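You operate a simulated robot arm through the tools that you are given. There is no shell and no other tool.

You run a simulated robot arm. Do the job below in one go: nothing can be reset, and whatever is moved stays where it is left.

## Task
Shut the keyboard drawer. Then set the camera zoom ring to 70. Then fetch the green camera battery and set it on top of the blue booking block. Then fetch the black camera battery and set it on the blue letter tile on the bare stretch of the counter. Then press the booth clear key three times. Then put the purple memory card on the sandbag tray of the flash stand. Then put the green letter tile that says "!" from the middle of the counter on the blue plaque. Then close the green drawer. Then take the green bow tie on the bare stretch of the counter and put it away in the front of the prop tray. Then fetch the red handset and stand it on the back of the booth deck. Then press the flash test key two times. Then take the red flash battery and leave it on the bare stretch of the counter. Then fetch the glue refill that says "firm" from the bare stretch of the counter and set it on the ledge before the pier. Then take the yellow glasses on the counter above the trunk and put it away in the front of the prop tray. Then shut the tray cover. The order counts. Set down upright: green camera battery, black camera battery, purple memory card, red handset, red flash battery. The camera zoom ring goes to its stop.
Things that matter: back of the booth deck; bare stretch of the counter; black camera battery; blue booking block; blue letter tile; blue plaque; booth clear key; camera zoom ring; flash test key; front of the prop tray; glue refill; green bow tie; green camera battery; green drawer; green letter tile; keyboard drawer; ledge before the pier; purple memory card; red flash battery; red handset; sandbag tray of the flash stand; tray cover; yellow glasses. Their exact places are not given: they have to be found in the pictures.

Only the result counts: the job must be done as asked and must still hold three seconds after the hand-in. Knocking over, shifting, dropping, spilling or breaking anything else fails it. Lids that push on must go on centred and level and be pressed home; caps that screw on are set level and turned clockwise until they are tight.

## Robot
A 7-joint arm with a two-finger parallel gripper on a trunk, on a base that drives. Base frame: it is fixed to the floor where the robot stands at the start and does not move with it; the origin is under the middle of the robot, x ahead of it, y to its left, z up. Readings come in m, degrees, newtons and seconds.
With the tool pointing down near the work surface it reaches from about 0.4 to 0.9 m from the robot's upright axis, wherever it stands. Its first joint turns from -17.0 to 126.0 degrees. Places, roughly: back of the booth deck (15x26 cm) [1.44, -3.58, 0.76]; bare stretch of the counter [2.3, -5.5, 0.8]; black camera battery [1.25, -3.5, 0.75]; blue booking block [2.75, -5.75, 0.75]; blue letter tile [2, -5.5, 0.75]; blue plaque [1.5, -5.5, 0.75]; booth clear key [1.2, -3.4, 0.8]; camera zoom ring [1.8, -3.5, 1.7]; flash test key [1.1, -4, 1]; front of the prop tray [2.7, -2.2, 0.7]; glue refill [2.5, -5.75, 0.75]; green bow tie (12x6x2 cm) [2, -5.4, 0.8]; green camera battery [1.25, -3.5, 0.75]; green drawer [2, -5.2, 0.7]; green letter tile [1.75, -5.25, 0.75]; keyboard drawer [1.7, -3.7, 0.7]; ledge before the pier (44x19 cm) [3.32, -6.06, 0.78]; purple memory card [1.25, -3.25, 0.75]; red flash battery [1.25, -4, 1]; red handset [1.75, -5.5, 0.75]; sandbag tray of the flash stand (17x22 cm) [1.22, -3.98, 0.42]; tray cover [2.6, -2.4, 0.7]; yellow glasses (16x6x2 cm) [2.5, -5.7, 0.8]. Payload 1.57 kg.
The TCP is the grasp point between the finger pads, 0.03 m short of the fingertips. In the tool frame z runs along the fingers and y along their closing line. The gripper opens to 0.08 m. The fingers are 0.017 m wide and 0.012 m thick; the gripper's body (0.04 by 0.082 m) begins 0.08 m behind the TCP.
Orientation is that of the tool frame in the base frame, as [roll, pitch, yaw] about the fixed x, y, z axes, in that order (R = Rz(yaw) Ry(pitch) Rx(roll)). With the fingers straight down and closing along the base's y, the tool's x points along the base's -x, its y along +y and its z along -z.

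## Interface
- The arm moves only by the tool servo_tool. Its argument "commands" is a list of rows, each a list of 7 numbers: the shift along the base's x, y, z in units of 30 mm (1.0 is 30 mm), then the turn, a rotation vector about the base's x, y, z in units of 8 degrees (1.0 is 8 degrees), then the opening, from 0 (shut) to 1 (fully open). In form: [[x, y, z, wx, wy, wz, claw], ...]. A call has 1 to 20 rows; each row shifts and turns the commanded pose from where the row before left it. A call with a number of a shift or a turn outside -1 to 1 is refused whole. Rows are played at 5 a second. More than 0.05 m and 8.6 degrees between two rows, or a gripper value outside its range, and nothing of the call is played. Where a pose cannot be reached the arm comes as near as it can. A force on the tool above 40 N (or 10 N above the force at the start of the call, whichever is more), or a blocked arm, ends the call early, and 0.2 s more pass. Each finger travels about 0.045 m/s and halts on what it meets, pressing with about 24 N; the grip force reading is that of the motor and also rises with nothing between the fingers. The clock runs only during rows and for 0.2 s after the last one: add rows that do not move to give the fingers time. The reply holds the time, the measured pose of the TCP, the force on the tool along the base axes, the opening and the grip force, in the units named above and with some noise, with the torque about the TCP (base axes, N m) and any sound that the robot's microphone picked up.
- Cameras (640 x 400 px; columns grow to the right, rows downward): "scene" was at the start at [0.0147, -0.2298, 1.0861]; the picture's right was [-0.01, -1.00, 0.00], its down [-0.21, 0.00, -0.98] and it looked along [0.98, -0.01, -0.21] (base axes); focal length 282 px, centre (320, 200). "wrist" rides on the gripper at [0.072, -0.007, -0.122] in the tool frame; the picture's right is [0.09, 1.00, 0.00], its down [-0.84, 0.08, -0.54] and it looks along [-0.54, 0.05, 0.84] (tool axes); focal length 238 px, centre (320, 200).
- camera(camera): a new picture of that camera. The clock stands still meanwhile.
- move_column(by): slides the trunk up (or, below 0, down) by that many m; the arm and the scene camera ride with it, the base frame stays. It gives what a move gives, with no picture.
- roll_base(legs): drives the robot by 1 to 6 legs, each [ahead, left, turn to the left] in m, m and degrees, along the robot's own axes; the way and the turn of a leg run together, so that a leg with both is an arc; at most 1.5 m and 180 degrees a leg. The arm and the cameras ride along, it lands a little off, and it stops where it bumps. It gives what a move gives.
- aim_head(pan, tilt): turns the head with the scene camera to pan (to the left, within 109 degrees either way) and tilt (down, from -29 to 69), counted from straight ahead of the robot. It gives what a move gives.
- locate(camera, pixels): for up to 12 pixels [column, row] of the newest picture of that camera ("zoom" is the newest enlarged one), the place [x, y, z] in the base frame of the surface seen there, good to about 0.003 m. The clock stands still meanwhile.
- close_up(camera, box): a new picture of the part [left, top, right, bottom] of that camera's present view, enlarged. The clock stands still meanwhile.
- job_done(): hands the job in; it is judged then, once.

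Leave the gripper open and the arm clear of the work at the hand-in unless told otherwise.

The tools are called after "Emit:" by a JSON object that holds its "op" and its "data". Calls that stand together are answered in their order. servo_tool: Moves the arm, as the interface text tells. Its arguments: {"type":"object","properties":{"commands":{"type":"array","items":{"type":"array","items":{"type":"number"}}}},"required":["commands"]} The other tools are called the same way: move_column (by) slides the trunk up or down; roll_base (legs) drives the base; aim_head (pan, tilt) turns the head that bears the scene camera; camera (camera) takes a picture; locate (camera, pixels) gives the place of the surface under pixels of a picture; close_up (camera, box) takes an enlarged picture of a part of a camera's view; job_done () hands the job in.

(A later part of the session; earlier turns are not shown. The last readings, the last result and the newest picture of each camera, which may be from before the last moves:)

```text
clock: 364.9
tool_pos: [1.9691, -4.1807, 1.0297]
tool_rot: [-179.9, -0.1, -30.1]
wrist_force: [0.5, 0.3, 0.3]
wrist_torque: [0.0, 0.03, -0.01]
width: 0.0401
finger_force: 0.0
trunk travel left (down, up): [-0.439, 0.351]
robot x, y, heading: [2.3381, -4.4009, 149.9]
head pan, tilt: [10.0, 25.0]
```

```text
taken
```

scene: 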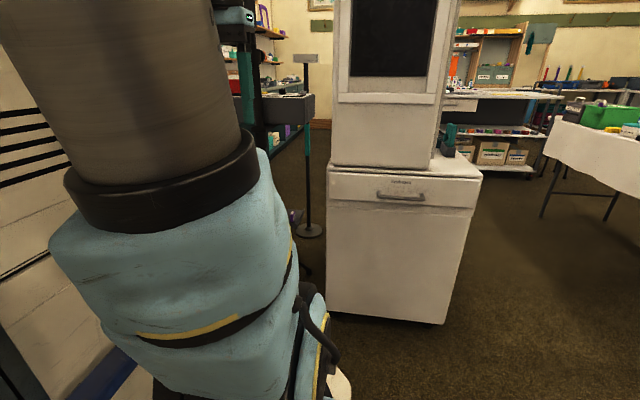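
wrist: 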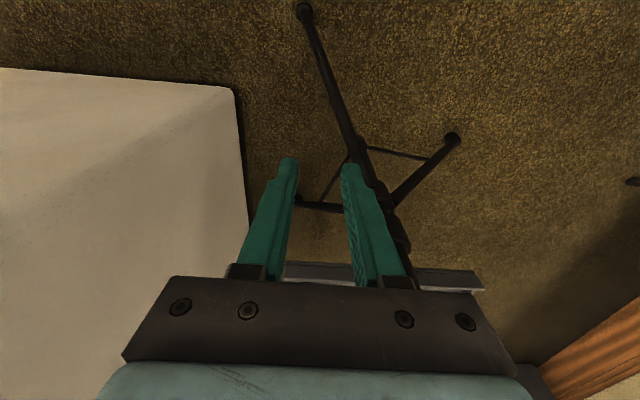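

The card stands on the tray. Next: green tile "!" → blue plaque. I turn left to face the counter and look.

Emit:
{"op": "roll_base", "data": {"legs": [[0, 0, 90]]}}

Emit:
{"op": "aim_head", "data": {"pan": -80, "tilt": 30}}

Emit:
{"op": "close_up", "data": {"camera": "scene", "box": [160, 100, 360, 300]}}

Emit:
{"op": "aim_head", "data": {"pan": 0, "tilt": 40}}

Emit:
{"op": "camera", "data": {"camera": "scene"}}

```text
clock: 369.1
tool_pos: [2.1206, -4.7669, 1.0312]
tool_rot: [-179.9, -0.1, 59.9]
wrist_force: [0.4, 0.4, -0.2]
wrist_torque: [0.0, -0.01, 0.0]
width: 0.0401
finger_force: 0.0
trunk travel left (down, up): [-0.439, 0.351]
robot x, y, heading: [2.3392, -4.3959, -120.0]
head pan, tilt: [10.0, 25.0]
```

```text
clock: 370.8
tool_pos: [2.1198, -4.7661, 1.0302]
tool_rot: [-180.0, 0.0, 59.9]
wrist_force: [-0.3, -0.7, -0.2]
wrist_torque: [0.04, 0.01, -0.02]
width: 0.0398
finger_force: 0.1
trunk travel left (down, up): [-0.439, 0.351]
robot x, y, heading: [2.3384, -4.3991, -120.3]
head pan, tilt: [-80.0, 30.0]
```

```text
2.00 times, centred on (260, 200) of scene
```

zoom: 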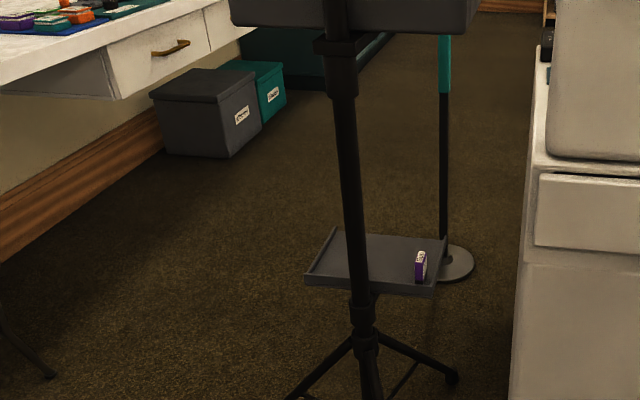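

```text
clock: 372.3
tool_pos: [2.1208, -4.7664, 1.0316]
tool_rot: [-180.0, -0.1, 59.9]
wrist_force: [-0.5, -1.1, 0.0]
wrist_torque: [0.0, 0.0, 0.01]
width: 0.04
finger_force: 0.1
trunk travel left (down, up): [-0.439, 0.351]
robot x, y, heading: [2.339, -4.3974, -120.1]
head pan, tilt: [0.0, 40.0]
```

```text
taken
```

scene: 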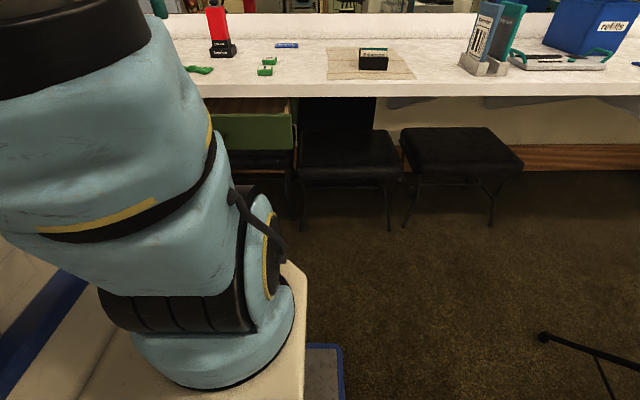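

The purple card stands on the tray. I now locate the drawer's right end, plaque, tiles, and stool legs.

Emit:
{"op": "locate", "data": {"camera": "scene", "pixels": [[293, 115], [292, 145], [388, 230], [405, 225], [491, 225], [300, 215], [286, 45], [267, 60], [265, 71], [220, 50], [198, 70], [345, 150]]}}

Emit:
{"op": "close_up", "data": {"camera": "scene", "box": [180, 20, 320, 100]}}

```text
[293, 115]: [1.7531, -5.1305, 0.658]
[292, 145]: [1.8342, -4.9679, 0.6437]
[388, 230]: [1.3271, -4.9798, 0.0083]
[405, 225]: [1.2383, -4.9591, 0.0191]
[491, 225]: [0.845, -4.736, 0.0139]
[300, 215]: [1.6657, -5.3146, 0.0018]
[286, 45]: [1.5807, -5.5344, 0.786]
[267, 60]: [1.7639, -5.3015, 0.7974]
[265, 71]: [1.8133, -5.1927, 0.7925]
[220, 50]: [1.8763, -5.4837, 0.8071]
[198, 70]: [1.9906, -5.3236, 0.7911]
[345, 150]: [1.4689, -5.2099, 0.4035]
```

```text
4.57 times, centred on (250, 60) of scene
```

zoom: 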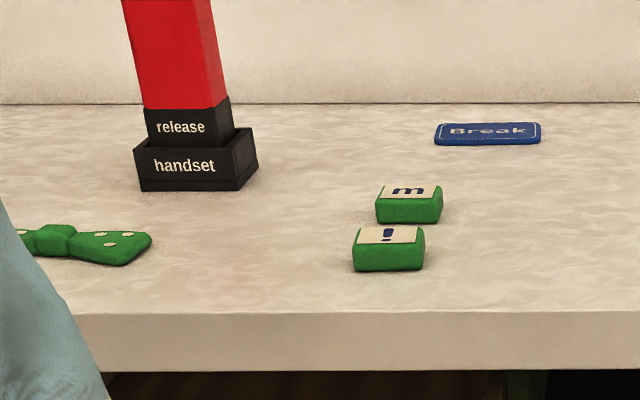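

I locate the plaque's corners and the "!" tile's top corners.

Emit:
{"op": "locate", "data": {"camera": "zoom", "pixels": [[440, 126], [538, 125], [540, 141], [438, 141], [488, 132], [388, 236], [362, 230], [416, 228], [355, 244], [422, 242], [408, 190], [388, 258]]}}

```text
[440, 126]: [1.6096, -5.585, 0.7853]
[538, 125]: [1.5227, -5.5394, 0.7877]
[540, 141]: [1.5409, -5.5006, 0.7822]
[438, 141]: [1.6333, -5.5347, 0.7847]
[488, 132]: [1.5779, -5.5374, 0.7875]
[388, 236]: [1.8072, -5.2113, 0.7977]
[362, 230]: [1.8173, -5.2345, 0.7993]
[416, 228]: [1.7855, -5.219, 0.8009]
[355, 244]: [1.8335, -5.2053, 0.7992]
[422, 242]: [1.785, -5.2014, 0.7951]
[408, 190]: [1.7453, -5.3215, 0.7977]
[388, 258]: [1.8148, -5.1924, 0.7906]
```

From (u 3.80, v -3.2), between drawer and stools, both tile and plaque are in reach. I strafe right 0.43 m and go ahead.

Emit:
{"op": "roll_base", "data": {"legs": [[0, -0.43, 0.2]]}}

Emit:
{"op": "roll_base", "data": {"legs": [[0.45, 0, 0]]}}

Emit:
{"op": "aim_head", "data": {"pan": 0, "tilt": 55}}

Emit:
{"op": "camera", "data": {"camera": "scene"}}

```text
clock: 375.0
tool_pos: [1.7454, -4.5522, 1.0299]
tool_rot: [-179.9, -0.1, 60.2]
wrist_force: [0.6, 0.4, -0.2]
wrist_torque: [0.01, 0.01, 0.0]
width: 0.0401
finger_force: 0.1
trunk travel left (down, up): [-0.439, 0.351]
robot x, y, heading: [1.9657, -4.1816, -119.6]
head pan, tilt: [0.0, 40.0]
```

```text
clock: 377.7
tool_pos: [1.5226, -4.9397, 1.0301]
tool_rot: [180.0, -0.1, 60.2]
wrist_force: [0.7, 0.4, -0.2]
wrist_torque: [-0.01, -0.02, 0.04]
width: 0.0401
finger_force: 0.0
trunk travel left (down, up): [-0.439, 0.351]
robot x, y, heading: [1.7359, -4.5687, -120.0]
head pan, tilt: [0.0, 40.0]
```

```text
clock: 378.4
tool_pos: [1.5236, -4.9405, 1.032]
tool_rot: [180.0, 0.0, 60.2]
wrist_force: [0.9, 0.1, -0.1]
wrist_torque: [-0.01, 0.01, 0.0]
width: 0.0398
finger_force: 0.0
trunk travel left (down, up): [-0.439, 0.351]
robot x, y, heading: [1.7387, -4.571, -119.8]
head pan, tilt: [0.0, 55.0]
```

```text
taken
```

scene: 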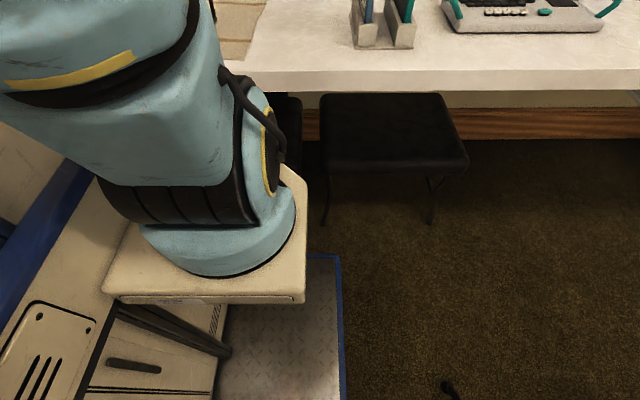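

I check the base corner against the stool legs.

Emit:
{"op": "locate", "data": {"camera": "scene", "pixels": [[336, 262], [310, 258], [322, 221], [430, 221], [290, 180], [285, 140], [300, 100], [345, 300]]}}

Emit:
{"op": "camera", "data": {"camera": "wrist"}}

```text
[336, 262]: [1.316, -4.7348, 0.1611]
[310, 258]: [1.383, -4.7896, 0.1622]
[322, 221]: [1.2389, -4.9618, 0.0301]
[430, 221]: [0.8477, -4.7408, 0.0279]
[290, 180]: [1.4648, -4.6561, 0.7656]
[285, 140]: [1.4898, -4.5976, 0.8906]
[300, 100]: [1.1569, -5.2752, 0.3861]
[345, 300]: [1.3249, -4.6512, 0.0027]
```

```text
taken
```

wrist: 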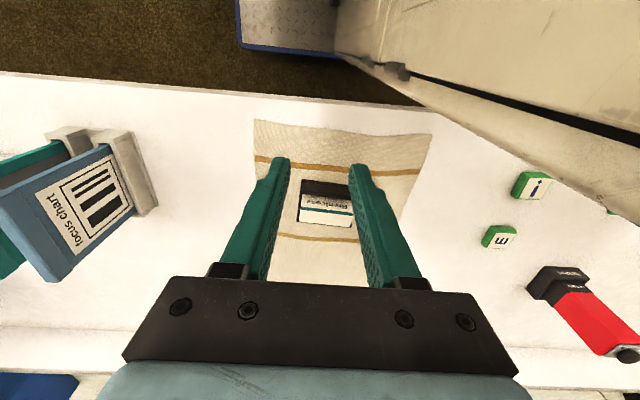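

Room for another 11 cm. I move ahead and then look with the wrist camera.

Emit:
{"op": "roll_base", "data": {"legs": [[0.11, 0, 0]]}}

Emit:
{"op": "camera", "data": {"camera": "wrist"}}

Emit:
{"op": "locate", "data": {"camera": "wrist", "pixels": [[545, 160], [520, 205]]}}

```text
clock: 379.4
tool_pos: [1.5026, -4.9832, 1.0296]
tool_rot: [-180.0, -0.2, 60.7]
wrist_force: [-0.2, 0.4, 0.1]
wrist_torque: [-0.02, -0.02, 0.0]
width: 0.0399
finger_force: 0.2
trunk travel left (down, up): [-0.439, 0.351]
robot x, y, heading: [1.7154, -4.6114, -119.2]
head pan, tilt: [0.0, 55.0]
stopped in leg 1: the robot was blocked; the commanded pose is now the measured one
```

```text
taken
```

wrist: 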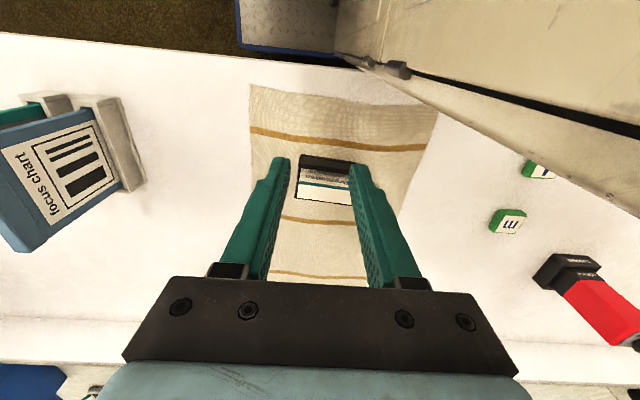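

```text
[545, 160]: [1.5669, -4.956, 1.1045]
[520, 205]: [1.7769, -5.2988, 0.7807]
```

Blocked after 5 cm: probably my arm's shelf (z≈0.74) against the counter slab. I back off 3 cm, raise the trunk 0.17 m so the shelf passes above the counter, and go ahead again.

Emit:
{"op": "roll_base", "data": {"legs": [[-0.03, 0, -0.6]]}}

Emit:
{"op": "move_column", "data": {"by": 0.17}}

Emit:
{"op": "roll_base", "data": {"legs": [[0.09, 0, 0]]}}

```text
clock: 380.3
tool_pos: [1.5125, -4.9547, 1.0293]
tool_rot: [-180.0, -0.3, 60.2]
wrist_force: [0.8, 0.0, 0.1]
wrist_torque: [0.0, 0.03, 0.03]
width: 0.0397
finger_force: 0.2
trunk travel left (down, up): [-0.439, 0.351]
robot x, y, heading: [1.7263, -4.5825, -119.9]
head pan, tilt: [0.0, 55.0]
```

```text
clock: 382.2
tool_pos: [1.5137, -4.9552, 1.1993]
tool_rot: [180.0, -0.2, 60.2]
wrist_force: [0.3, -0.5, -0.5]
wrist_torque: [-0.01, -0.03, 0.01]
width: 0.0401
finger_force: 0.0
trunk travel left (down, up): [-0.609, 0.181]
robot x, y, heading: [1.7305, -4.5846, -119.4]
head pan, tilt: [0.0, 55.0]
```

```text
clock: 383.2
tool_pos: [1.5016, -4.981, 1.1998]
tool_rot: [180.0, -0.1, 60.8]
wrist_force: [-0.3, 0.3, 0.4]
wrist_torque: [0.02, 0.0, 0.01]
width: 0.04
finger_force: 0.1
trunk travel left (down, up): [-0.609, 0.181]
robot x, y, heading: [1.711, -4.6109, -119.1]
head pan, tilt: [0.0, 55.0]
stopped in leg 1: the robot was blocked; the commanded pose is now the measured one
```

Same place blocked — more likely my body's left front corner meets the open drawer's right end (u 4.08). I back 4 cm, shift right 8 cm, and go ahead again.

Emit:
{"op": "roll_base", "data": {"legs": [[-0.04, 0, -0.8], [0, -0.08, 0]]}}

Emit:
{"op": "roll_base", "data": {"legs": [[0.1, 0, 0]]}}

Emit:
{"op": "camera", "data": {"camera": "wrist"}}

```text
clock: 384.7
tool_pos: [1.4463, -4.9043, 1.1993]
tool_rot: [-180.0, -0.1, 60.0]
wrist_force: [0.9, -1.0, -0.9]
wrist_torque: [-0.01, 0.01, 0.01]
width: 0.0401
finger_force: 0.2
trunk travel left (down, up): [-0.609, 0.181]
robot x, y, heading: [1.6673, -4.5354, -120.0]
head pan, tilt: [0.0, 55.0]
```

```text
clock: 385.9
tool_pos: [1.4297, -4.9422, 1.1999]
tool_rot: [180.0, 0.0, 61.1]
wrist_force: [-0.2, 0.3, -0.4]
wrist_torque: [0.01, 0.01, 0.04]
width: 0.0399
finger_force: 0.0
trunk travel left (down, up): [-0.609, 0.181]
robot x, y, heading: [1.6429, -4.5678, -118.9]
head pan, tilt: [0.0, 55.0]
stopped in leg 1: the robot was blocked; the commanded pose is now the measured one
```

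```text
taken
```

wrist: 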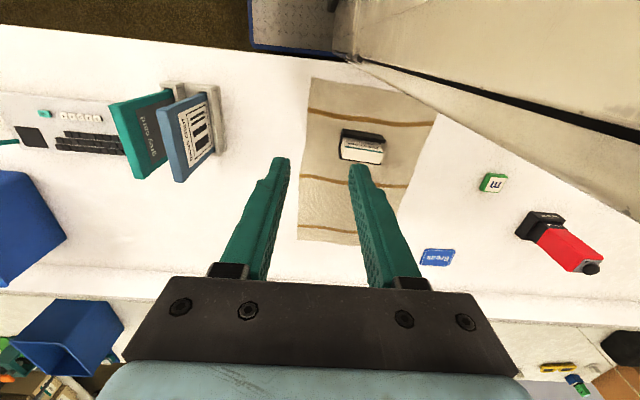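

Blocked at the same v again: my tall trunk cabinet (left half) meets the counter's front edge, so v≈-3.11 is the limit. I measure the counter edge and re-locate the tile and plaque.

Emit:
{"op": "locate", "data": {"camera": "wrist", "pixels": [[100, 38], [230, 52], [380, 85], [493, 183], [438, 257], [425, 252], [455, 252], [426, 264], [452, 264]]}}

Emit:
{"op": "roll_base", "data": {"legs": [[-0.02, 0.06, -1.0]]}}

Emit:
{"op": "aim_head", "data": {"pan": 0, "tilt": 40}}

Emit:
{"op": "camera", "data": {"camera": "scene"}}

```text
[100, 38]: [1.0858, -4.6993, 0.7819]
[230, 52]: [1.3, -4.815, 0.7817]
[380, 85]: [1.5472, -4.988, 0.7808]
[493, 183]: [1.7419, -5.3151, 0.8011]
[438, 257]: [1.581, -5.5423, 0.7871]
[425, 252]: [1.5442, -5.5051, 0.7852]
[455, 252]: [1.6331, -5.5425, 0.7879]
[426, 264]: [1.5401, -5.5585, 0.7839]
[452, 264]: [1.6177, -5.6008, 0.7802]
```

```text
clock: 386.8
tool_pos: [1.4854, -4.9504, 1.1997]
tool_rot: [179.9, -0.1, 60.1]
wrist_force: [-0.1, 0.3, 0.2]
wrist_torque: [0.0, -0.01, 0.0]
width: 0.04
finger_force: 0.1
trunk travel left (down, up): [-0.609, 0.181]
robot x, y, heading: [1.701, -4.5785, -119.8]
head pan, tilt: [0.0, 55.0]
```

```text
clock: 387.6
tool_pos: [1.4867, -4.9506, 1.2007]
tool_rot: [-179.9, -0.1, 60.1]
wrist_force: [-0.3, 0.0, 0.5]
wrist_torque: [0.02, 0.03, 0.01]
width: 0.0397
finger_force: 0.1
trunk travel left (down, up): [-0.609, 0.181]
robot x, y, heading: [1.7034, -4.5839, -119.8]
head pan, tilt: [0.0, 40.0]
```

```text
taken
```

scene: 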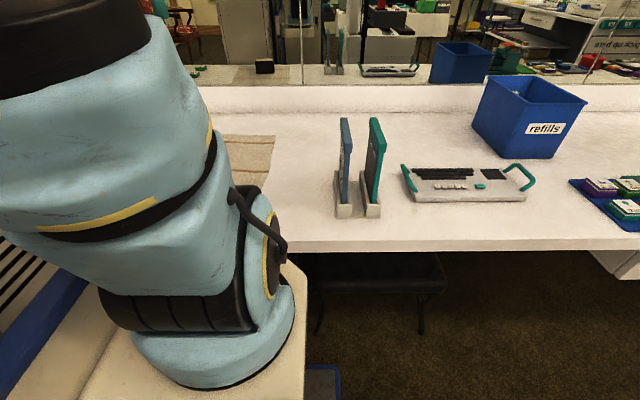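

Limits understood: counter edge v≈-3.52. From here the plaque is 0.965 m away, so I'll hold the tile with the tool leaned 22° forward in both pick and place (tile stays flat). I move above the "!" tile and lean the tool.

Emit:
{"op": "servo_tool", "data": {"commands": [[0.9, -0.708, -0.69, 0, 0, 0, 0.9], [0.9, -0.708, -0.69, 0, 0, 0, 0.9], [0.9, -0.708, -0.69, 0, 0, 0, 0.9], [0.9, -0.708, -0.69, 0, 0, 0, 0.9], [0.9, -0.708, -0.69, 0, 0, 0, 0.9], [0.9, -0.708, -0.69, 0, 0, 0, 0.9], [0.9, -0.708, -0.69, 0, 0, 0, 0.9], [0.9, -0.708, -0.69, 0, 0, 0, 0.9], [0.9, -0.708, -0.69, 0, 0, 0, 0.9], [0.9, -0.708, -0.69, 0, 0, 0, 0.9], [0.9, -0.708, -0.69, 0, 0, 0, 0.9], [0.9, -0.708, -0.69, 0, 0, 0, 0.9], [0, 0, 0, -0.793, 0.46, 0, 0.9], [0, 0, 0, -0.793, 0.46, 0, 0.9], [0, 0, 0, -0.793, 0.46, 0, 0.9], [0, 0, 0, 0, 0, 0, 0.9]]}}

Emit:
{"op": "camera", "data": {"camera": "wrist"}}

```text
clock: 388.2
tool_pos: [1.4993, -4.9856, 1.1677]
tool_rot: [179.6, 0.3, 56.6]
wrist_force: [-77.2, 67.3, 25.7]
wrist_torque: [-8.06, -11.68, 7.37]
width: 0.0722
finger_force: 0.0
trunk travel left (down, up): [-0.609, 0.181]
robot x, y, heading: [1.7005, -4.5786, -119.7]
head pan, tilt: [0.0, 40.0]
stopped in row 3: the force on the tool passed its limit at 116 N (the readings are from after the stop); the commanded pose is now the measured one
```

```text
taken
```

wrist: 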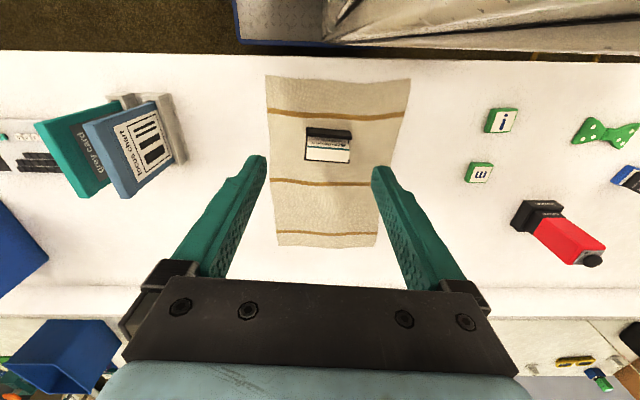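

Now I understand: my trunk cabinet stands on the left of the hand when retracted. I first move right a bit, extend ahead 0.2 m, and only then move left.

Emit:
{"op": "servo_tool", "data": {"commands": [[-0.7, 0.4, 0, 0, 0, 0, 0.9], [-0.5, -0.865, 0, 0, 0, 0.45, 0.9], [-0.5, -0.865, -0.3, 0, 0, 0, 0.9], [-0.5, -0.865, -0.6, 0, 0, 0, 0.9], [-0.5, -0.865, -0.6, 0, 0, 0, 0.9], [-0.5, -0.865, -0.6, 0, 0, 0, 0.9], [-0.5, -0.865, -0.6, 0, 0, 0, 0.9], [0, 0, 0, 0, 0, 0, 0.9]]}}

```text
clock: 390.0
tool_pos: [1.4064, -5.1371, 1.0833]
tool_rot: [179.8, 0.2, 60.9]
wrist_force: [-0.4, 1.2, 0.5]
wrist_torque: [-0.02, 0.0, 0.03]
width: 0.0718
finger_force: 0.0
trunk travel left (down, up): [-0.609, 0.181]
robot x, y, heading: [1.6975, -4.5846, -119.5]
head pan, tilt: [0.0, 40.0]
```

I now know my cabinet stands at the robot's left front; targets must be nearly straight ahead. Plan: pick the tile from in front of the drawer, then approach the plaque with the robot rotated 45° left from beside the drawer. I tuck the hand and drive back to the front of the tile.

Emit:
{"op": "servo_tool", "data": {"commands": [[0.234, 0.978, 0, 0, 0, 0, 0.9], [0.234, 0.978, 0, 0, 0, 0, 0.9], [0.234, 0.978, 0, 0, 0, 0, 0.9], [0.234, 0.978, 0, 0, 0, 0, 0.9], [0.234, 0.978, 0, 0, 0, 0, 0.9], [0.234, 0.978, 0, 0, 0, 0, 0.9]]}}

Emit:
{"op": "roll_base", "data": {"legs": [[-0.38, 0, 0], [0, 0.42, 0]]}}

Emit:
{"op": "roll_base", "data": {"legs": [[0.1, 0, 0]]}}

Emit:
{"op": "camera", "data": {"camera": "scene"}}

Emit:
{"op": "camera", "data": {"camera": "wrist"}}

```text
clock: 391.4
tool_pos: [1.4463, -4.9594, 1.0835]
tool_rot: [179.8, 0.2, 60.9]
wrist_force: [0.5, -1.0, 0.7]
wrist_torque: [0.02, -0.01, -0.02]
width: 0.0722
finger_force: 0.1
trunk travel left (down, up): [-0.609, 0.181]
robot x, y, heading: [1.7058, -4.5801, -119.7]
head pan, tilt: [0.0, 40.0]
```

```text
clock: 396.0
tool_pos: [2.005, -4.8482, 1.0838]
tool_rot: [179.8, 0.2, 60.9]
wrist_force: [-0.4, 0.7, -0.7]
wrist_torque: [-0.02, -0.01, -0.01]
width: 0.0722
finger_force: 0.0
trunk travel left (down, up): [-0.609, 0.181]
robot x, y, heading: [2.264, -4.4708, -119.7]
head pan, tilt: [0.0, 40.0]
```

```text
clock: 397.2
tool_pos: [1.9541, -4.9373, 1.0852]
tool_rot: [179.7, 0.1, 60.7]
wrist_force: [-0.2, 0.0, -0.7]
wrist_torque: [-0.01, 0.0, -0.02]
width: 0.0719
finger_force: 0.2
trunk travel left (down, up): [-0.609, 0.181]
robot x, y, heading: [2.2091, -4.5596, -119.9]
head pan, tilt: [0.0, 40.0]
```

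```text
taken
```

scene: 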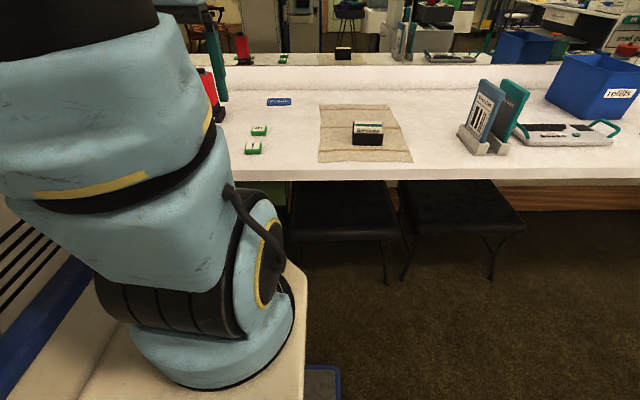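

```text
taken
```

wrist: 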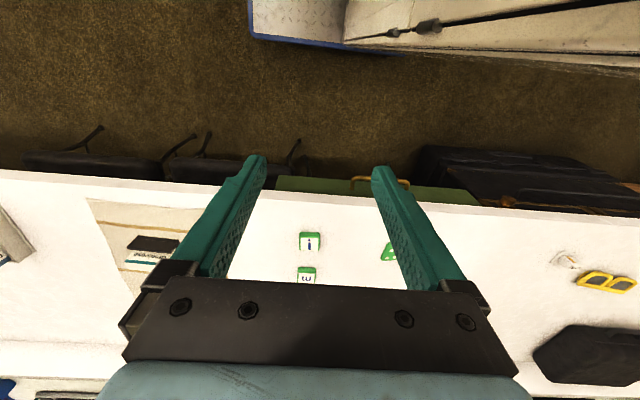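

The green drawer looks nearly shut in this view – I check its front position.

Emit:
{"op": "locate", "data": {"camera": "wrist", "pixels": [[300, 186], [440, 196], [380, 181], [360, 190], [300, 180], [280, 178], [470, 195], [310, 241], [303, 275], [150, 188], [520, 208]]}}

Emit:
{"op": "close_up", "data": {"camera": "wrist", "box": [240, 150, 500, 290]}}

```text
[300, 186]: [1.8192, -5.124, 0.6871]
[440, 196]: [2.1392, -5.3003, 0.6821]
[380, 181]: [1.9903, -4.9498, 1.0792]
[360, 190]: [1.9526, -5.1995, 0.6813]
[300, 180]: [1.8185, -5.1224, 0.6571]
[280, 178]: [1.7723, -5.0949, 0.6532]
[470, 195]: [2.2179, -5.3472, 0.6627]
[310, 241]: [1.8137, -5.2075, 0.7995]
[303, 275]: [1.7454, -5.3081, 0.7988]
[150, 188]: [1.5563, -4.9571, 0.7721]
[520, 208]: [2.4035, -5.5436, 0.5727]
```

```text
2.46 times, centred on (370, 220) of wrist
```

zoom: 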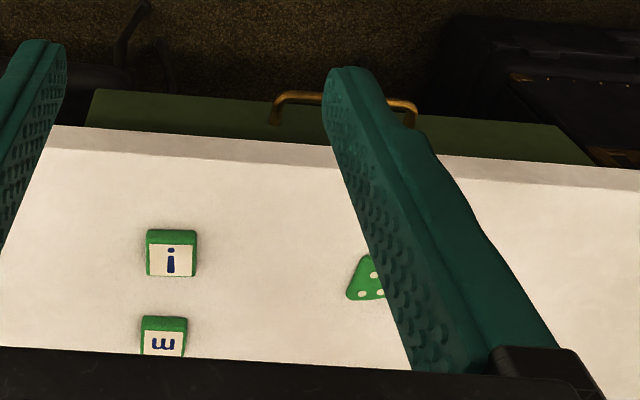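

The drawer's front is now at v≈-3.515: my cabinet pushed it almost shut during the blocked approach. I check its state from a better place (strafe left 0.45 m and look right/low).

Emit:
{"op": "roll_base", "data": {"legs": [[0, 0.45, 0]]}}

Emit:
{"op": "aim_head", "data": {"pan": -10, "tilt": 40}}

Emit:
{"op": "camera", "data": {"camera": "scene"}}

```text
clock: 399.9
tool_pos: [2.3473, -5.1601, 1.084]
tool_rot: [179.9, 0.2, 61.2]
wrist_force: [-1.0, -0.2, 0.1]
wrist_torque: [0.0, 0.0, -0.02]
width: 0.072
finger_force: 0.0
trunk travel left (down, up): [-0.609, 0.181]
robot x, y, heading: [2.6008, -4.7816, -119.8]
head pan, tilt: [0.0, 40.0]
```

```text
clock: 400.6
tool_pos: [2.3464, -5.1601, 1.0836]
tool_rot: [179.8, 0.1, 61.2]
wrist_force: [0.4, -1.1, 0.3]
wrist_torque: [0.0, 0.02, -0.01]
width: 0.0722
finger_force: 0.1
trunk travel left (down, up): [-0.609, 0.181]
robot x, y, heading: [2.6003, -4.781, -119.7]
head pan, tilt: [-10.0, 40.0]
```

```text
taken
```

scene: 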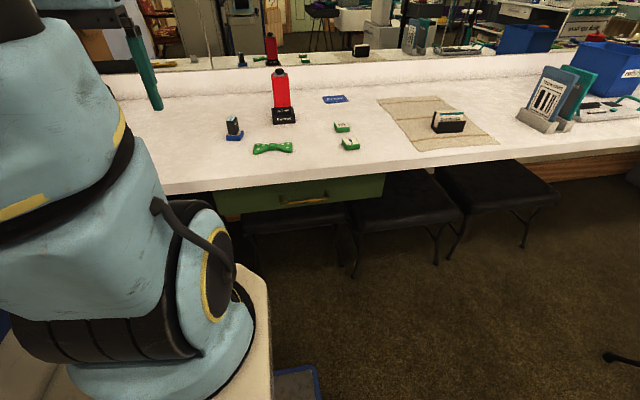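

Emit:
{"op": "close_up", "data": {"camera": "scene", "box": [200, 150, 400, 230]}}

Emit:
{"op": "locate", "data": {"camera": "zoom", "pixels": [[50, 170], [585, 130], [300, 160], [560, 100], [320, 90], [60, 110], [590, 80], [340, 155], [440, 150], [575, 160], [620, 120]]}}

```text
3.20 times, centred on (300, 190) of scene
```

zoom: 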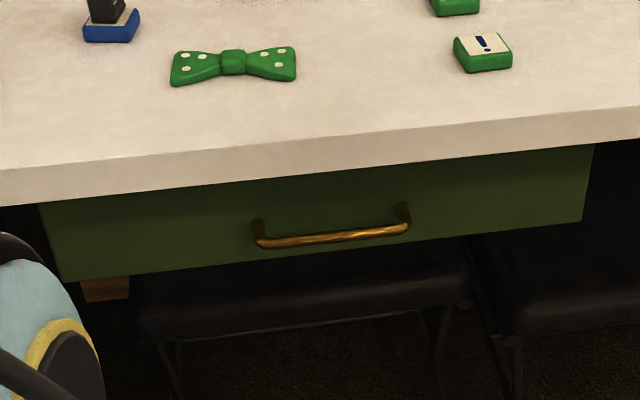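

```text
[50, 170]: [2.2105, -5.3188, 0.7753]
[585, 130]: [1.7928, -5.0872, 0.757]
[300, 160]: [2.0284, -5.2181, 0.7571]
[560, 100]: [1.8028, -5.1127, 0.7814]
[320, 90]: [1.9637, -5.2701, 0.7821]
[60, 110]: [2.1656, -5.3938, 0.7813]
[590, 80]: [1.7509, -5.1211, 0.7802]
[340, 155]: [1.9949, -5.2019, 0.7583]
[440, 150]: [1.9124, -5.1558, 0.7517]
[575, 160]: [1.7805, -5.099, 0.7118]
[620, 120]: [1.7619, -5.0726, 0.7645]
```

The drawer was pushed shut by accident. To keep the order right I'll later reopen and close it after the tile is placed. First the tile: I strafe back right 0.46 m in front of it.

Emit:
{"op": "roll_base", "data": {"legs": [[0, -0.46, 0]]}}

Emit:
{"op": "servo_tool", "data": {"commands": [[-0.5, -0.865, -1, 0, 0, 0, 0.9], [-0.5, -0.865, -1, 0, 0, 0, 0.9], [-0.5, -0.865, -1, 0, 0, 0, 0.9], [-0.5, -0.865, -1, 0, 0, 0, 0.9], [-0.5, -0.865, -0.5, -0.54, 0.314, 0, 0.9], [-0.5, -0.865, 0, -0.54, 0.314, 0, 0.9], [0, 0, 0, -0.54, 0.314, 0, 0.9], [0, 0, 0, 0, 0, 0, 0.9]]}}

Emit:
{"op": "camera", "data": {"camera": "wrist"}}

```text
clock: 403.4
tool_pos: [1.9521, -4.938, 1.0842]
tool_rot: [179.8, 0.2, 61.5]
wrist_force: [-0.6, -0.5, 0.0]
wrist_torque: [0.03, 0.01, -0.04]
width: 0.072
finger_force: 0.2
trunk travel left (down, up): [-0.609, 0.181]
robot x, y, heading: [2.2029, -4.5601, -119.3]
head pan, tilt: [-10.0, 40.0]
```

```text
clock: 405.2
tool_pos: [1.8626, -5.0935, 0.9485]
tool_rot: [-179.8, 15.1, 61.4]
wrist_force: [0.7, 0.3, -0.4]
wrist_torque: [-0.03, 0.01, 0.02]
width: 0.0721
finger_force: 0.1
trunk travel left (down, up): [-0.609, 0.181]
robot x, y, heading: [2.2069, -4.5607, -119.2]
head pan, tilt: [-10.0, 40.0]
```

```text
taken
```

wrist: 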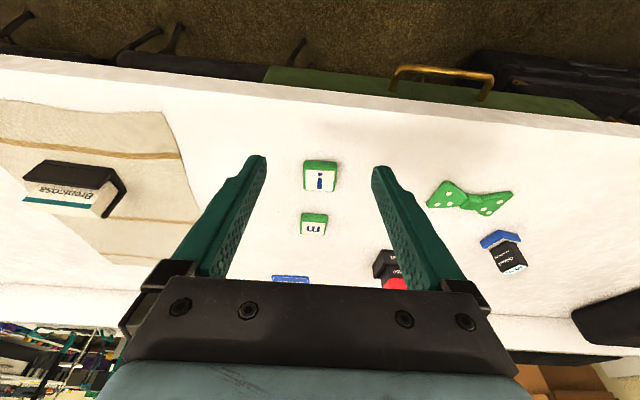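

I zoom on the "!" tile from the wrist.

Emit:
{"op": "close_up", "data": {"camera": "wrist", "box": [270, 140, 370, 250]}}

Emit:
{"op": "locate", "data": {"camera": "zoom", "pixels": [[262, 108], [375, 110], [262, 172], [376, 176], [318, 140], [318, 90], [258, 130], [380, 130], [318, 182]]}}

```text
3.64 times, centred on (320, 195) of wrist
```

zoom: 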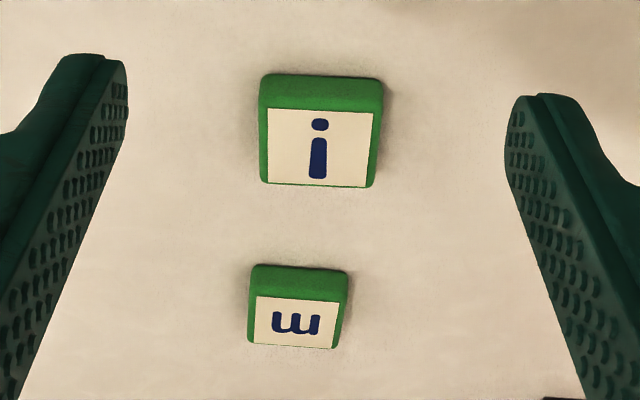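

```text
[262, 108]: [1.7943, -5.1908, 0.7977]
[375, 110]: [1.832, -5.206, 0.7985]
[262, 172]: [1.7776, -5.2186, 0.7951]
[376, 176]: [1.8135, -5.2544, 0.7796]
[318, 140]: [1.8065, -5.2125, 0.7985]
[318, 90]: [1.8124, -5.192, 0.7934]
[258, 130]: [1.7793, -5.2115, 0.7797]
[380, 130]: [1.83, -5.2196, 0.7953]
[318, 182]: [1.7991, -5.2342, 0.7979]
```

Tile centre (1.805,-5.212). I approach: 4 of 5 steps, then check.

Emit:
{"op": "servo_tool", "data": {"commands": [[-0.364, -0.755, -0.893, 0, 0, 0, 0.9], [-0.364, -0.755, -0.893, 0, 0, 0, 0.9], [-0.364, -0.755, -0.893, 0, 0, 0, 0.9], [-0.364, -0.755, -0.893, 0, 0, 0, 0.9], [0, 0, 0, 0, 0, 0, 0.9]]}}

Emit:
{"op": "camera", "data": {"camera": "wrist"}}

```text
clock: 406.4
tool_pos: [1.8178, -5.1828, 0.8411]
tool_rot: [-179.7, 15.2, 61.6]
wrist_force: [0.7, 0.4, 0.7]
wrist_torque: [-0.03, 0.03, -0.02]
width: 0.0719
finger_force: 0.0
trunk travel left (down, up): [-0.609, 0.181]
robot x, y, heading: [2.2087, -4.5572, -119.4]
head pan, tilt: [-10.0, 40.0]
```

```text
taken
```

wrist: 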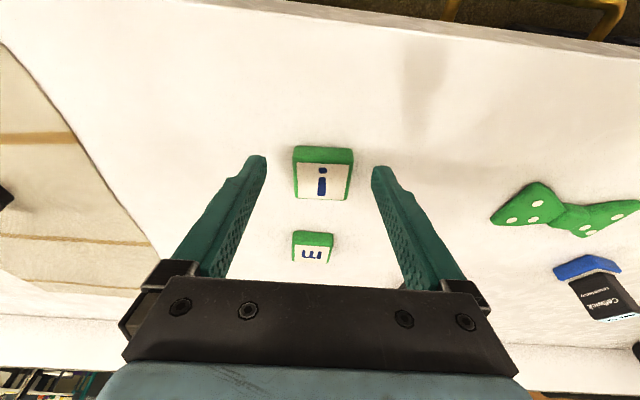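

Centred. I finish the descent and close the fingers.

Emit:
{"op": "servo_tool", "data": {"commands": [[-0.163, -0.4, -0.443, 0, 0, 0, 0.9], [-0.163, -0.4, -0.43, 0, 0, 0, 0.9], [0, 0, 0, 0, 0, 0, 0.9], [0, 0, 0, 0, 0, 0, 0], [0, 0, 0, 0, 0, 0, 0], [0, 0, 0, 0, 0, 0, 0], [0, 0, 0, 0, 0, 0, 0], [0, 0, 0, 0, 0, 0, 0], [0, 0, 0, 0, 0, 0, 0]]}}

Emit:
{"op": "camera", "data": {"camera": "wrist"}}

```text
clock: 408.4
tool_pos: [1.8086, -5.2078, 0.8156]
tool_rot: [-179.9, 15.2, 61.5]
wrist_force: [0.1, 0.0, -0.1]
wrist_torque: [-0.02, 0.01, 0.0]
width: 0.0471
finger_force: 23.7
trunk travel left (down, up): [-0.609, 0.181]
robot x, y, heading: [2.2078, -4.558, -119.4]
head pan, tilt: [-10.0, 40.0]
```

```text
taken
```

wrist: 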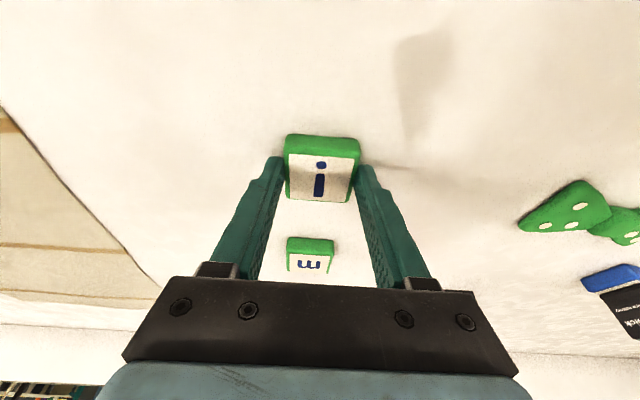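

Gripped at 47 mm. I lift and check.

Emit:
{"op": "servo_tool", "data": {"commands": [[0, 0, 0.5, 0, 0, 0, 0], [0, 0, 0.8, 0, 0, 0, 0], [0, 0, 1, 0, 0, 0, 0], [0, 0, 1, 0, 0, 0, 0], [0, 0, 0, 0, 0, 0, 0]]}}

Emit:
{"op": "camera", "data": {"camera": "wrist"}}

```text
clock: 409.6
tool_pos: [1.8098, -5.2088, 0.9154]
tool_rot: [-179.8, 15.2, 61.6]
wrist_force: [0.6, 0.8, -0.3]
wrist_torque: [-0.01, -0.01, 0.02]
width: 0.0465
finger_force: 24.3
trunk travel left (down, up): [-0.609, 0.181]
robot x, y, heading: [2.2067, -4.5577, -119.5]
head pan, tilt: [-10.0, 40.0]
```

```text
taken
```

wrist: 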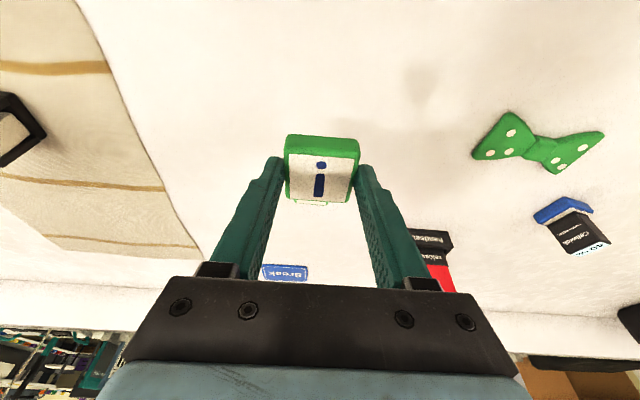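

Tile is held flat. I raise a bit, strafe right 0.23 m, then go ahead to v≈-3.10 beside the handle.

Emit:
{"op": "servo_tool", "data": {"commands": [[0, 0, 0.8, 0, 0, 0, 0], [0, 0, 0.8, 0, 0, 0, 0]]}}

Emit:
{"op": "roll_base", "data": {"legs": [[0, -0.23, -0.4]]}}

Emit:
{"op": "roll_base", "data": {"legs": [[0.255, 0, 0]]}}

Emit:
{"op": "camera", "data": {"camera": "wrist"}}

```text
clock: 410.2
tool_pos: [1.8072, -5.2094, 0.9629]
tool_rot: [-179.7, 15.2, 61.6]
wrist_force: [0.0, -0.1, -0.8]
wrist_torque: [-0.01, 0.01, 0.04]
width: 0.0469
finger_force: 24.7
trunk travel left (down, up): [-0.609, 0.181]
robot x, y, heading: [2.2078, -4.5569, -119.4]
head pan, tilt: [-10.0, 40.0]
```

```text
clock: 411.9
tool_pos: [1.6017, -5.0918, 0.9631]
tool_rot: [-179.8, 15.2, 61.1]
wrist_force: [-0.9, -0.4, -0.6]
wrist_torque: [0.0, 0.0, -0.01]
width: 0.0467
finger_force: 23.3
trunk travel left (down, up): [-0.609, 0.181]
robot x, y, heading: [2.0037, -4.4399, -119.9]
head pan, tilt: [-10.0, 40.0]
```

```text
clock: 413.7
tool_pos: [1.4772, -5.3162, 0.9617]
tool_rot: [-179.8, 15.2, 61.2]
wrist_force: [1.0, -0.5, 0.1]
wrist_torque: [0.01, -0.01, -0.01]
width: 0.0468
finger_force: 23.8
trunk travel left (down, up): [-0.609, 0.181]
robot x, y, heading: [1.8801, -4.6647, -119.5]
head pan, tilt: [-10.0, 40.0]
```

```text
taken
```

wrist: 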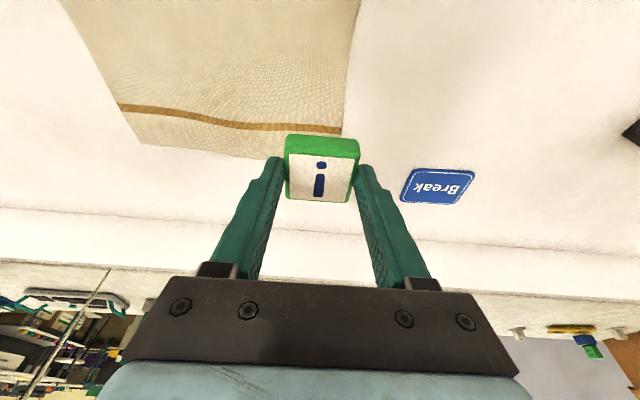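

I locate the plaque's corners in this view.

Emit:
{"op": "locate", "data": {"camera": "wrist", "pixels": [[414, 171], [470, 174], [460, 201], [404, 198], [437, 187]]}}

```text
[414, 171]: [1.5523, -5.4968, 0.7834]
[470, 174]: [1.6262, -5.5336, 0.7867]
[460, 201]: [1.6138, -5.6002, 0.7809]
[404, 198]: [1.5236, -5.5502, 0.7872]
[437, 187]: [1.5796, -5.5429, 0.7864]
```

Plaque centre (1.579,-5.543). I move the tile over it while lowering to z≈0.87.

Emit:
{"op": "servo_tool", "data": {"commands": [[0.44, -0.926, -0.38, 0, 0, 0, 0], [0.44, -0.926, -0.38, 0, 0, 0, 0], [0.44, -0.926, -0.38, 0, 0, 0, 0], [0.44, -0.926, -0.38, 0, 0, 0, 0], [0.44, -0.926, -0.38, 0, 0, 0, 0], [0.44, -0.926, -0.38, 0, 0, 0, 0], [0.44, -0.926, -0.38, 0, 0, 0, 0], [0.44, -0.926, -0.38, 0, 0, 0, 0], [0, 0, 0, 0, 0, 0, 0]]}}

Emit:
{"op": "camera", "data": {"camera": "wrist"}}

```text
clock: 415.7
tool_pos: [1.5828, -5.5367, 0.8705]
tool_rot: [-179.8, 15.1, 61.1]
wrist_force: [0.6, -0.2, -0.2]
wrist_torque: [0.01, 0.0, -0.02]
width: 0.0468
finger_force: 23.9
trunk travel left (down, up): [-0.609, 0.181]
robot x, y, heading: [1.8805, -4.6662, -119.6]
head pan, tilt: [-10.0, 40.0]
```

```text
taken
```

wrist: 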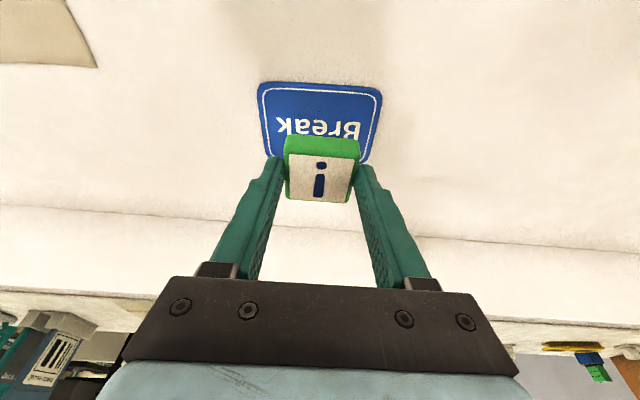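

I verify against the plaque edges from here.

Emit:
{"op": "locate", "data": {"camera": "wrist", "pixels": [[264, 88], [378, 92], [368, 160], [270, 152], [320, 100]]}}

```text
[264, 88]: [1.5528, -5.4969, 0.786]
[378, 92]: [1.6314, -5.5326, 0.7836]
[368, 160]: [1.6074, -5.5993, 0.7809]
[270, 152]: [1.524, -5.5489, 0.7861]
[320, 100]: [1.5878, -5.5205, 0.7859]
```

Well centred. I lower onto the plaque.

Emit:
{"op": "servo_tool", "data": {"commands": [[0, 0, -0.9, 0, 0, 0, 0], [0, 0, -0.5, 0, 0, 0, 0], [0, 0, -0.15, 0, 0, 0, 0], [0, 0, 0, 0, 0, 0, 0]]}}

Emit:
{"op": "servo_tool", "data": {"commands": [[0, 0, -0.07, 0, 0, 0, 0], [0, 0, -0.07, 0, 0, 0, 0], [0, 0, 0, 0, 0, 0, 0]]}}

```text
clock: 416.7
tool_pos: [1.5821, -5.5353, 0.8252]
tool_rot: [-179.7, 15.2, 61.2]
wrist_force: [0.2, -0.7, 0.0]
wrist_torque: [-0.01, -0.01, -0.03]
width: 0.0467
finger_force: 24.1
trunk travel left (down, up): [-0.609, 0.181]
robot x, y, heading: [1.881, -4.6633, -119.4]
head pan, tilt: [-10.0, 40.0]
```

```text
clock: 417.5
tool_pos: [1.5815, -5.5376, 0.8206]
tool_rot: [-179.7, 15.2, 61.2]
wrist_force: [0.4, 0.0, -0.3]
wrist_torque: [0.01, -0.01, -0.02]
width: 0.0468
finger_force: 24.4
trunk travel left (down, up): [-0.609, 0.181]
robot x, y, heading: [1.8768, -4.6668, -119.7]
head pan, tilt: [-10.0, 40.0]
```

Emit:
{"op": "servo_tool", "data": {"commands": [[0, 0, -0.05, 0, 0, 0, 0], [0, 0, -0.05, 0, 0, 0, 0], [0, 0, 0, 0, 0, 0, 0]]}}

```text
clock: 418.3
tool_pos: [1.5838, -5.5379, 0.8189]
tool_rot: [-179.8, 15.5, 61.2]
wrist_force: [-0.7, -0.4, 10.2]
wrist_torque: [-0.14, -0.02, 0.0]
width: 0.0467
finger_force: 24.1
trunk travel left (down, up): [-0.609, 0.181]
robot x, y, heading: [1.8788, -4.6627, -119.4]
head pan, tilt: [-10.0, 40.0]
```

Contact (10 N). I open and rise.

Emit:
{"op": "servo_tool", "data": {"commands": [[0, 0, 0, 0, 0, 0, 0.85], [0, 0, 0, 0, 0, 0, 0.85], [0, 0, 0, 0, 0, 0, 0.85], [0, 0, 0.3, 0, 0, 0, 0.85], [0.1, 0.18, 0.8, 0, 0, 0, 0.85], [0.1, 0.18, 1, 0, 0, 0, 0.85], [0.3, 0.5, 1, 0, 0, 0, 0.85], [0.3, 0.5, 1, 0, 0, 0, 0.85]]}}

Emit:
{"op": "camera", "data": {"camera": "wrist"}}

```text
clock: 420.1
tool_pos: [1.6064, -5.4962, 0.9408]
tool_rot: [-179.7, 15.2, 61.2]
wrist_force: [-0.6, -0.4, -0.6]
wrist_torque: [0.01, 0.01, 0.02]
width: 0.0681
finger_force: 0.2
trunk travel left (down, up): [-0.609, 0.181]
robot x, y, heading: [1.8744, -4.6634, -119.7]
head pan, tilt: [-10.0, 40.0]
```

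```text
taken
```

wrist: 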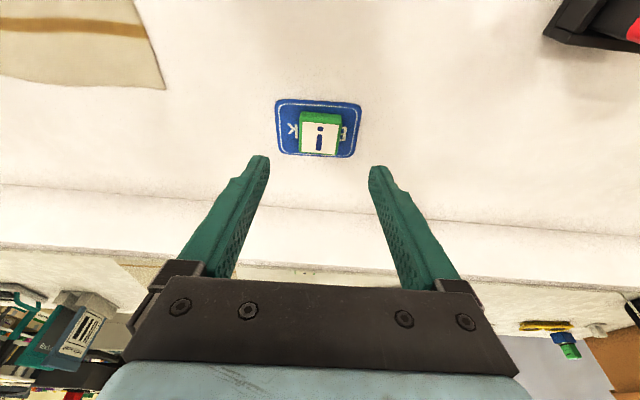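

The tile lies on the plaque. Now I tuck the hand, untilt, back off, and examine the drawer handle.

Emit:
{"op": "servo_tool", "data": {"commands": [[-0.064, 0.922, 0.3, 0, 0, 0, 0.85], [-0.064, 0.922, 0.3, 0, 0, 0, 0.85], [-0.064, 0.922, 0.3, 0, 0, 0, 0.85], [-0.064, 0.922, 0.3, 0.54, -0.314, 0, 0.85], [-0.064, 0.922, 0.3, 0.54, -0.314, 0, 0.85], [-0.064, 0.922, 0, 0.54, -0.314, 0, 0.85], [-0.064, 0.922, 0, 0, 0, 0, 0.85], [-0.064, 0.922, 0, 0, 0, 0, 0.85], [-0.064, 0.922, 0, 0, 0, 0, 0.85], [-0.064, 0.922, 0, 0, 0, 0, 0.85], [-0.064, 0.922, 0, 0, 0, 0, 0.85], [-0.064, 0.922, 0, 0, 0, 0, 0.85]]}}

Emit:
{"op": "roll_base", "data": {"legs": [[-0.4, 0, 0], [0, 0.55, 0]]}}

Emit:
{"op": "camera", "data": {"camera": "scene"}}

```text
clock: 422.7
tool_pos: [1.5834, -5.165, 0.9852]
tool_rot: [179.9, 0.2, 61.3]
wrist_force: [-0.7, 0.3, -0.6]
wrist_torque: [0.02, -0.02, 0.02]
width: 0.068
finger_force: 0.2
trunk travel left (down, up): [-0.609, 0.181]
robot x, y, heading: [1.8744, -4.6655, -119.5]
head pan, tilt: [-10.0, 40.0]
```

```text
clock: 428.0
tool_pos: [2.2529, -5.0864, 0.9858]
tool_rot: [179.9, 0.2, 61.3]
wrist_force: [-0.1, -0.4, 0.4]
wrist_torque: [0.02, 0.0, -0.01]
width: 0.0681
finger_force: 0.1
trunk travel left (down, up): [-0.609, 0.181]
robot x, y, heading: [2.542, -4.5827, -119.3]
head pan, tilt: [-10.0, 40.0]
```

```text
taken
```

scene: 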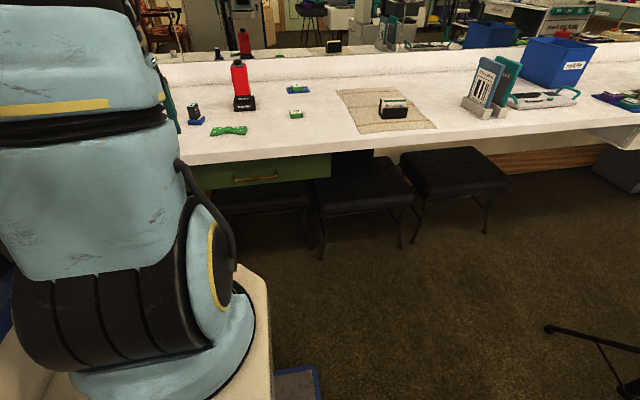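

I zoom on the drawer handle.

Emit:
{"op": "close_up", "data": {"camera": "scene", "box": [190, 140, 340, 220]}}

Emit:
{"op": "locate", "data": {"camera": "zoom", "pixels": [[280, 168], [190, 178], [370, 150], [195, 165], [365, 140], [230, 130], [300, 150], [560, 130], [60, 170], [280, 110], [430, 160]]}}

```text
4.27 times, centred on (265, 180) of scene
```

zoom: 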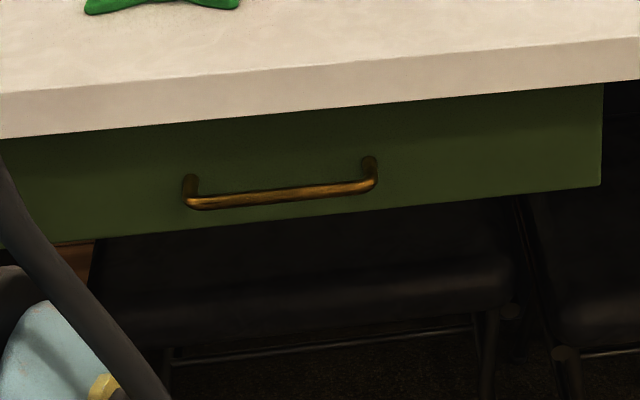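

```text
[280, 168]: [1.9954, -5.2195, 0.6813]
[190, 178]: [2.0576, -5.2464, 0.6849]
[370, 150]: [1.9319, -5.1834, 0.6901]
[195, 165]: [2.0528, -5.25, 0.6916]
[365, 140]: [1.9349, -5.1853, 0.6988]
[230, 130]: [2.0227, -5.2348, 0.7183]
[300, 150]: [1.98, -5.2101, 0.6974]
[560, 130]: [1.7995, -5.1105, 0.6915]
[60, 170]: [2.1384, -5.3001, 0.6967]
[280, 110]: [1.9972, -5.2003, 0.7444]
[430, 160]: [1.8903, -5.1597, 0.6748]
```

Emit:
{"op": "locate", "data": {"camera": "zoom", "pixels": [[250, 198], [320, 190], [210, 203], [365, 184], [280, 195], [372, 172], [190, 192], [190, 200], [300, 192], [280, 200]]}}

```text
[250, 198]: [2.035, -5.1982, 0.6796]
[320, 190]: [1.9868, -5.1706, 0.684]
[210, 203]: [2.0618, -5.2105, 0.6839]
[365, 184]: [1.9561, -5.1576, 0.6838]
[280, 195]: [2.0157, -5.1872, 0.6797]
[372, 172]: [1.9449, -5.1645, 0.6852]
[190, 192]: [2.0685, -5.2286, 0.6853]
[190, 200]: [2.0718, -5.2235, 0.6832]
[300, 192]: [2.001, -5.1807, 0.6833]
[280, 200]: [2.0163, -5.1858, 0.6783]
```

Bar at v≈-3.48, z≈0.68, drawer face at v≈-3.513: I can hook the bar from behind with closed fingers leaned 22°. I position the robot straight in front (u≈4.36), lower the trunk, and prepare the tool.

Emit:
{"op": "roll_base", "data": {"legs": [[0.1, -0.14, -0.5]]}}

Emit:
{"op": "move_column", "data": {"by": -0.17}}

Emit:
{"op": "servo_tool", "data": {"commands": [[0, 0, 0, -0.865, 0.502, 0, 0], [0, 0, 0, -0.865, 0.502, 0, 0], [0, 0, 0, -0.649, 0.376, 0, 0], [0, 0, 0, 0, 0, 0, 0], [0, 0, 0, 0, 0, 0, 0]]}}

Emit:
{"op": "camera", "data": {"camera": "wrist"}}

```text
clock: 429.4
tool_pos: [2.075, -5.1007, 0.9861]
tool_rot: [179.9, 0.2, 60.8]
wrist_force: [-1.2, 0.1, -0.5]
wrist_torque: [-0.02, -0.02, 0.01]
width: 0.068
finger_force: 0.0
trunk travel left (down, up): [-0.609, 0.181]
robot x, y, heading: [2.3726, -4.6022, -120.1]
head pan, tilt: [-10.0, 40.0]
```

```text
clock: 431.4
tool_pos: [2.0754, -5.0997, 0.8151]
tool_rot: [179.9, 0.3, 60.6]
wrist_force: [-0.4, 0.0, -0.1]
wrist_torque: [-0.01, 0.02, -0.01]
width: 0.0681
finger_force: 0.1
trunk travel left (down, up): [-0.439, 0.351]
robot x, y, heading: [2.3763, -4.601, -120.2]
head pan, tilt: [-10.0, 40.0]
```

```text
clock: 432.6
tool_pos: [2.0754, -5.0993, 0.8152]
tool_rot: [-179.8, 22.3, 60.8]
wrist_force: [0.2, 0.6, -0.1]
wrist_torque: [-0.01, 0.04, -0.04]
width: 0.0
finger_force: 21.1
trunk travel left (down, up): [-0.439, 0.351]
robot x, y, heading: [2.373, -4.6035, -120.0]
head pan, tilt: [-10.0, 40.0]
```

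```text
taken
```

wrist: 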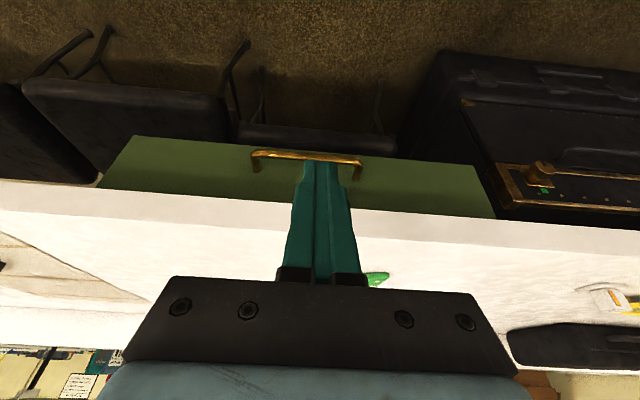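

I locate the bar and the drawer's front/top from this view.

Emit:
{"op": "locate", "data": {"camera": "wrist", "pixels": [[280, 155], [345, 160], [270, 152], [355, 161], [280, 170], [345, 175], [200, 165], [440, 180], [240, 200], [240, 190], [400, 210], [400, 205]]}}

```text
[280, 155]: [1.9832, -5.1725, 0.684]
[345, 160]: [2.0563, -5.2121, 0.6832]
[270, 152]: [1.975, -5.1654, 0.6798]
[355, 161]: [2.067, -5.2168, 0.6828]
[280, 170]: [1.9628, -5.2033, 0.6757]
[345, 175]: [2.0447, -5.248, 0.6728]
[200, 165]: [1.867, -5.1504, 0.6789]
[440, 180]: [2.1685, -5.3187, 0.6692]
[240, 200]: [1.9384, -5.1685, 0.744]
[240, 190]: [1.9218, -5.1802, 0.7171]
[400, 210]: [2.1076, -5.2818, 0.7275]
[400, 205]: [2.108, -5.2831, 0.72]
```

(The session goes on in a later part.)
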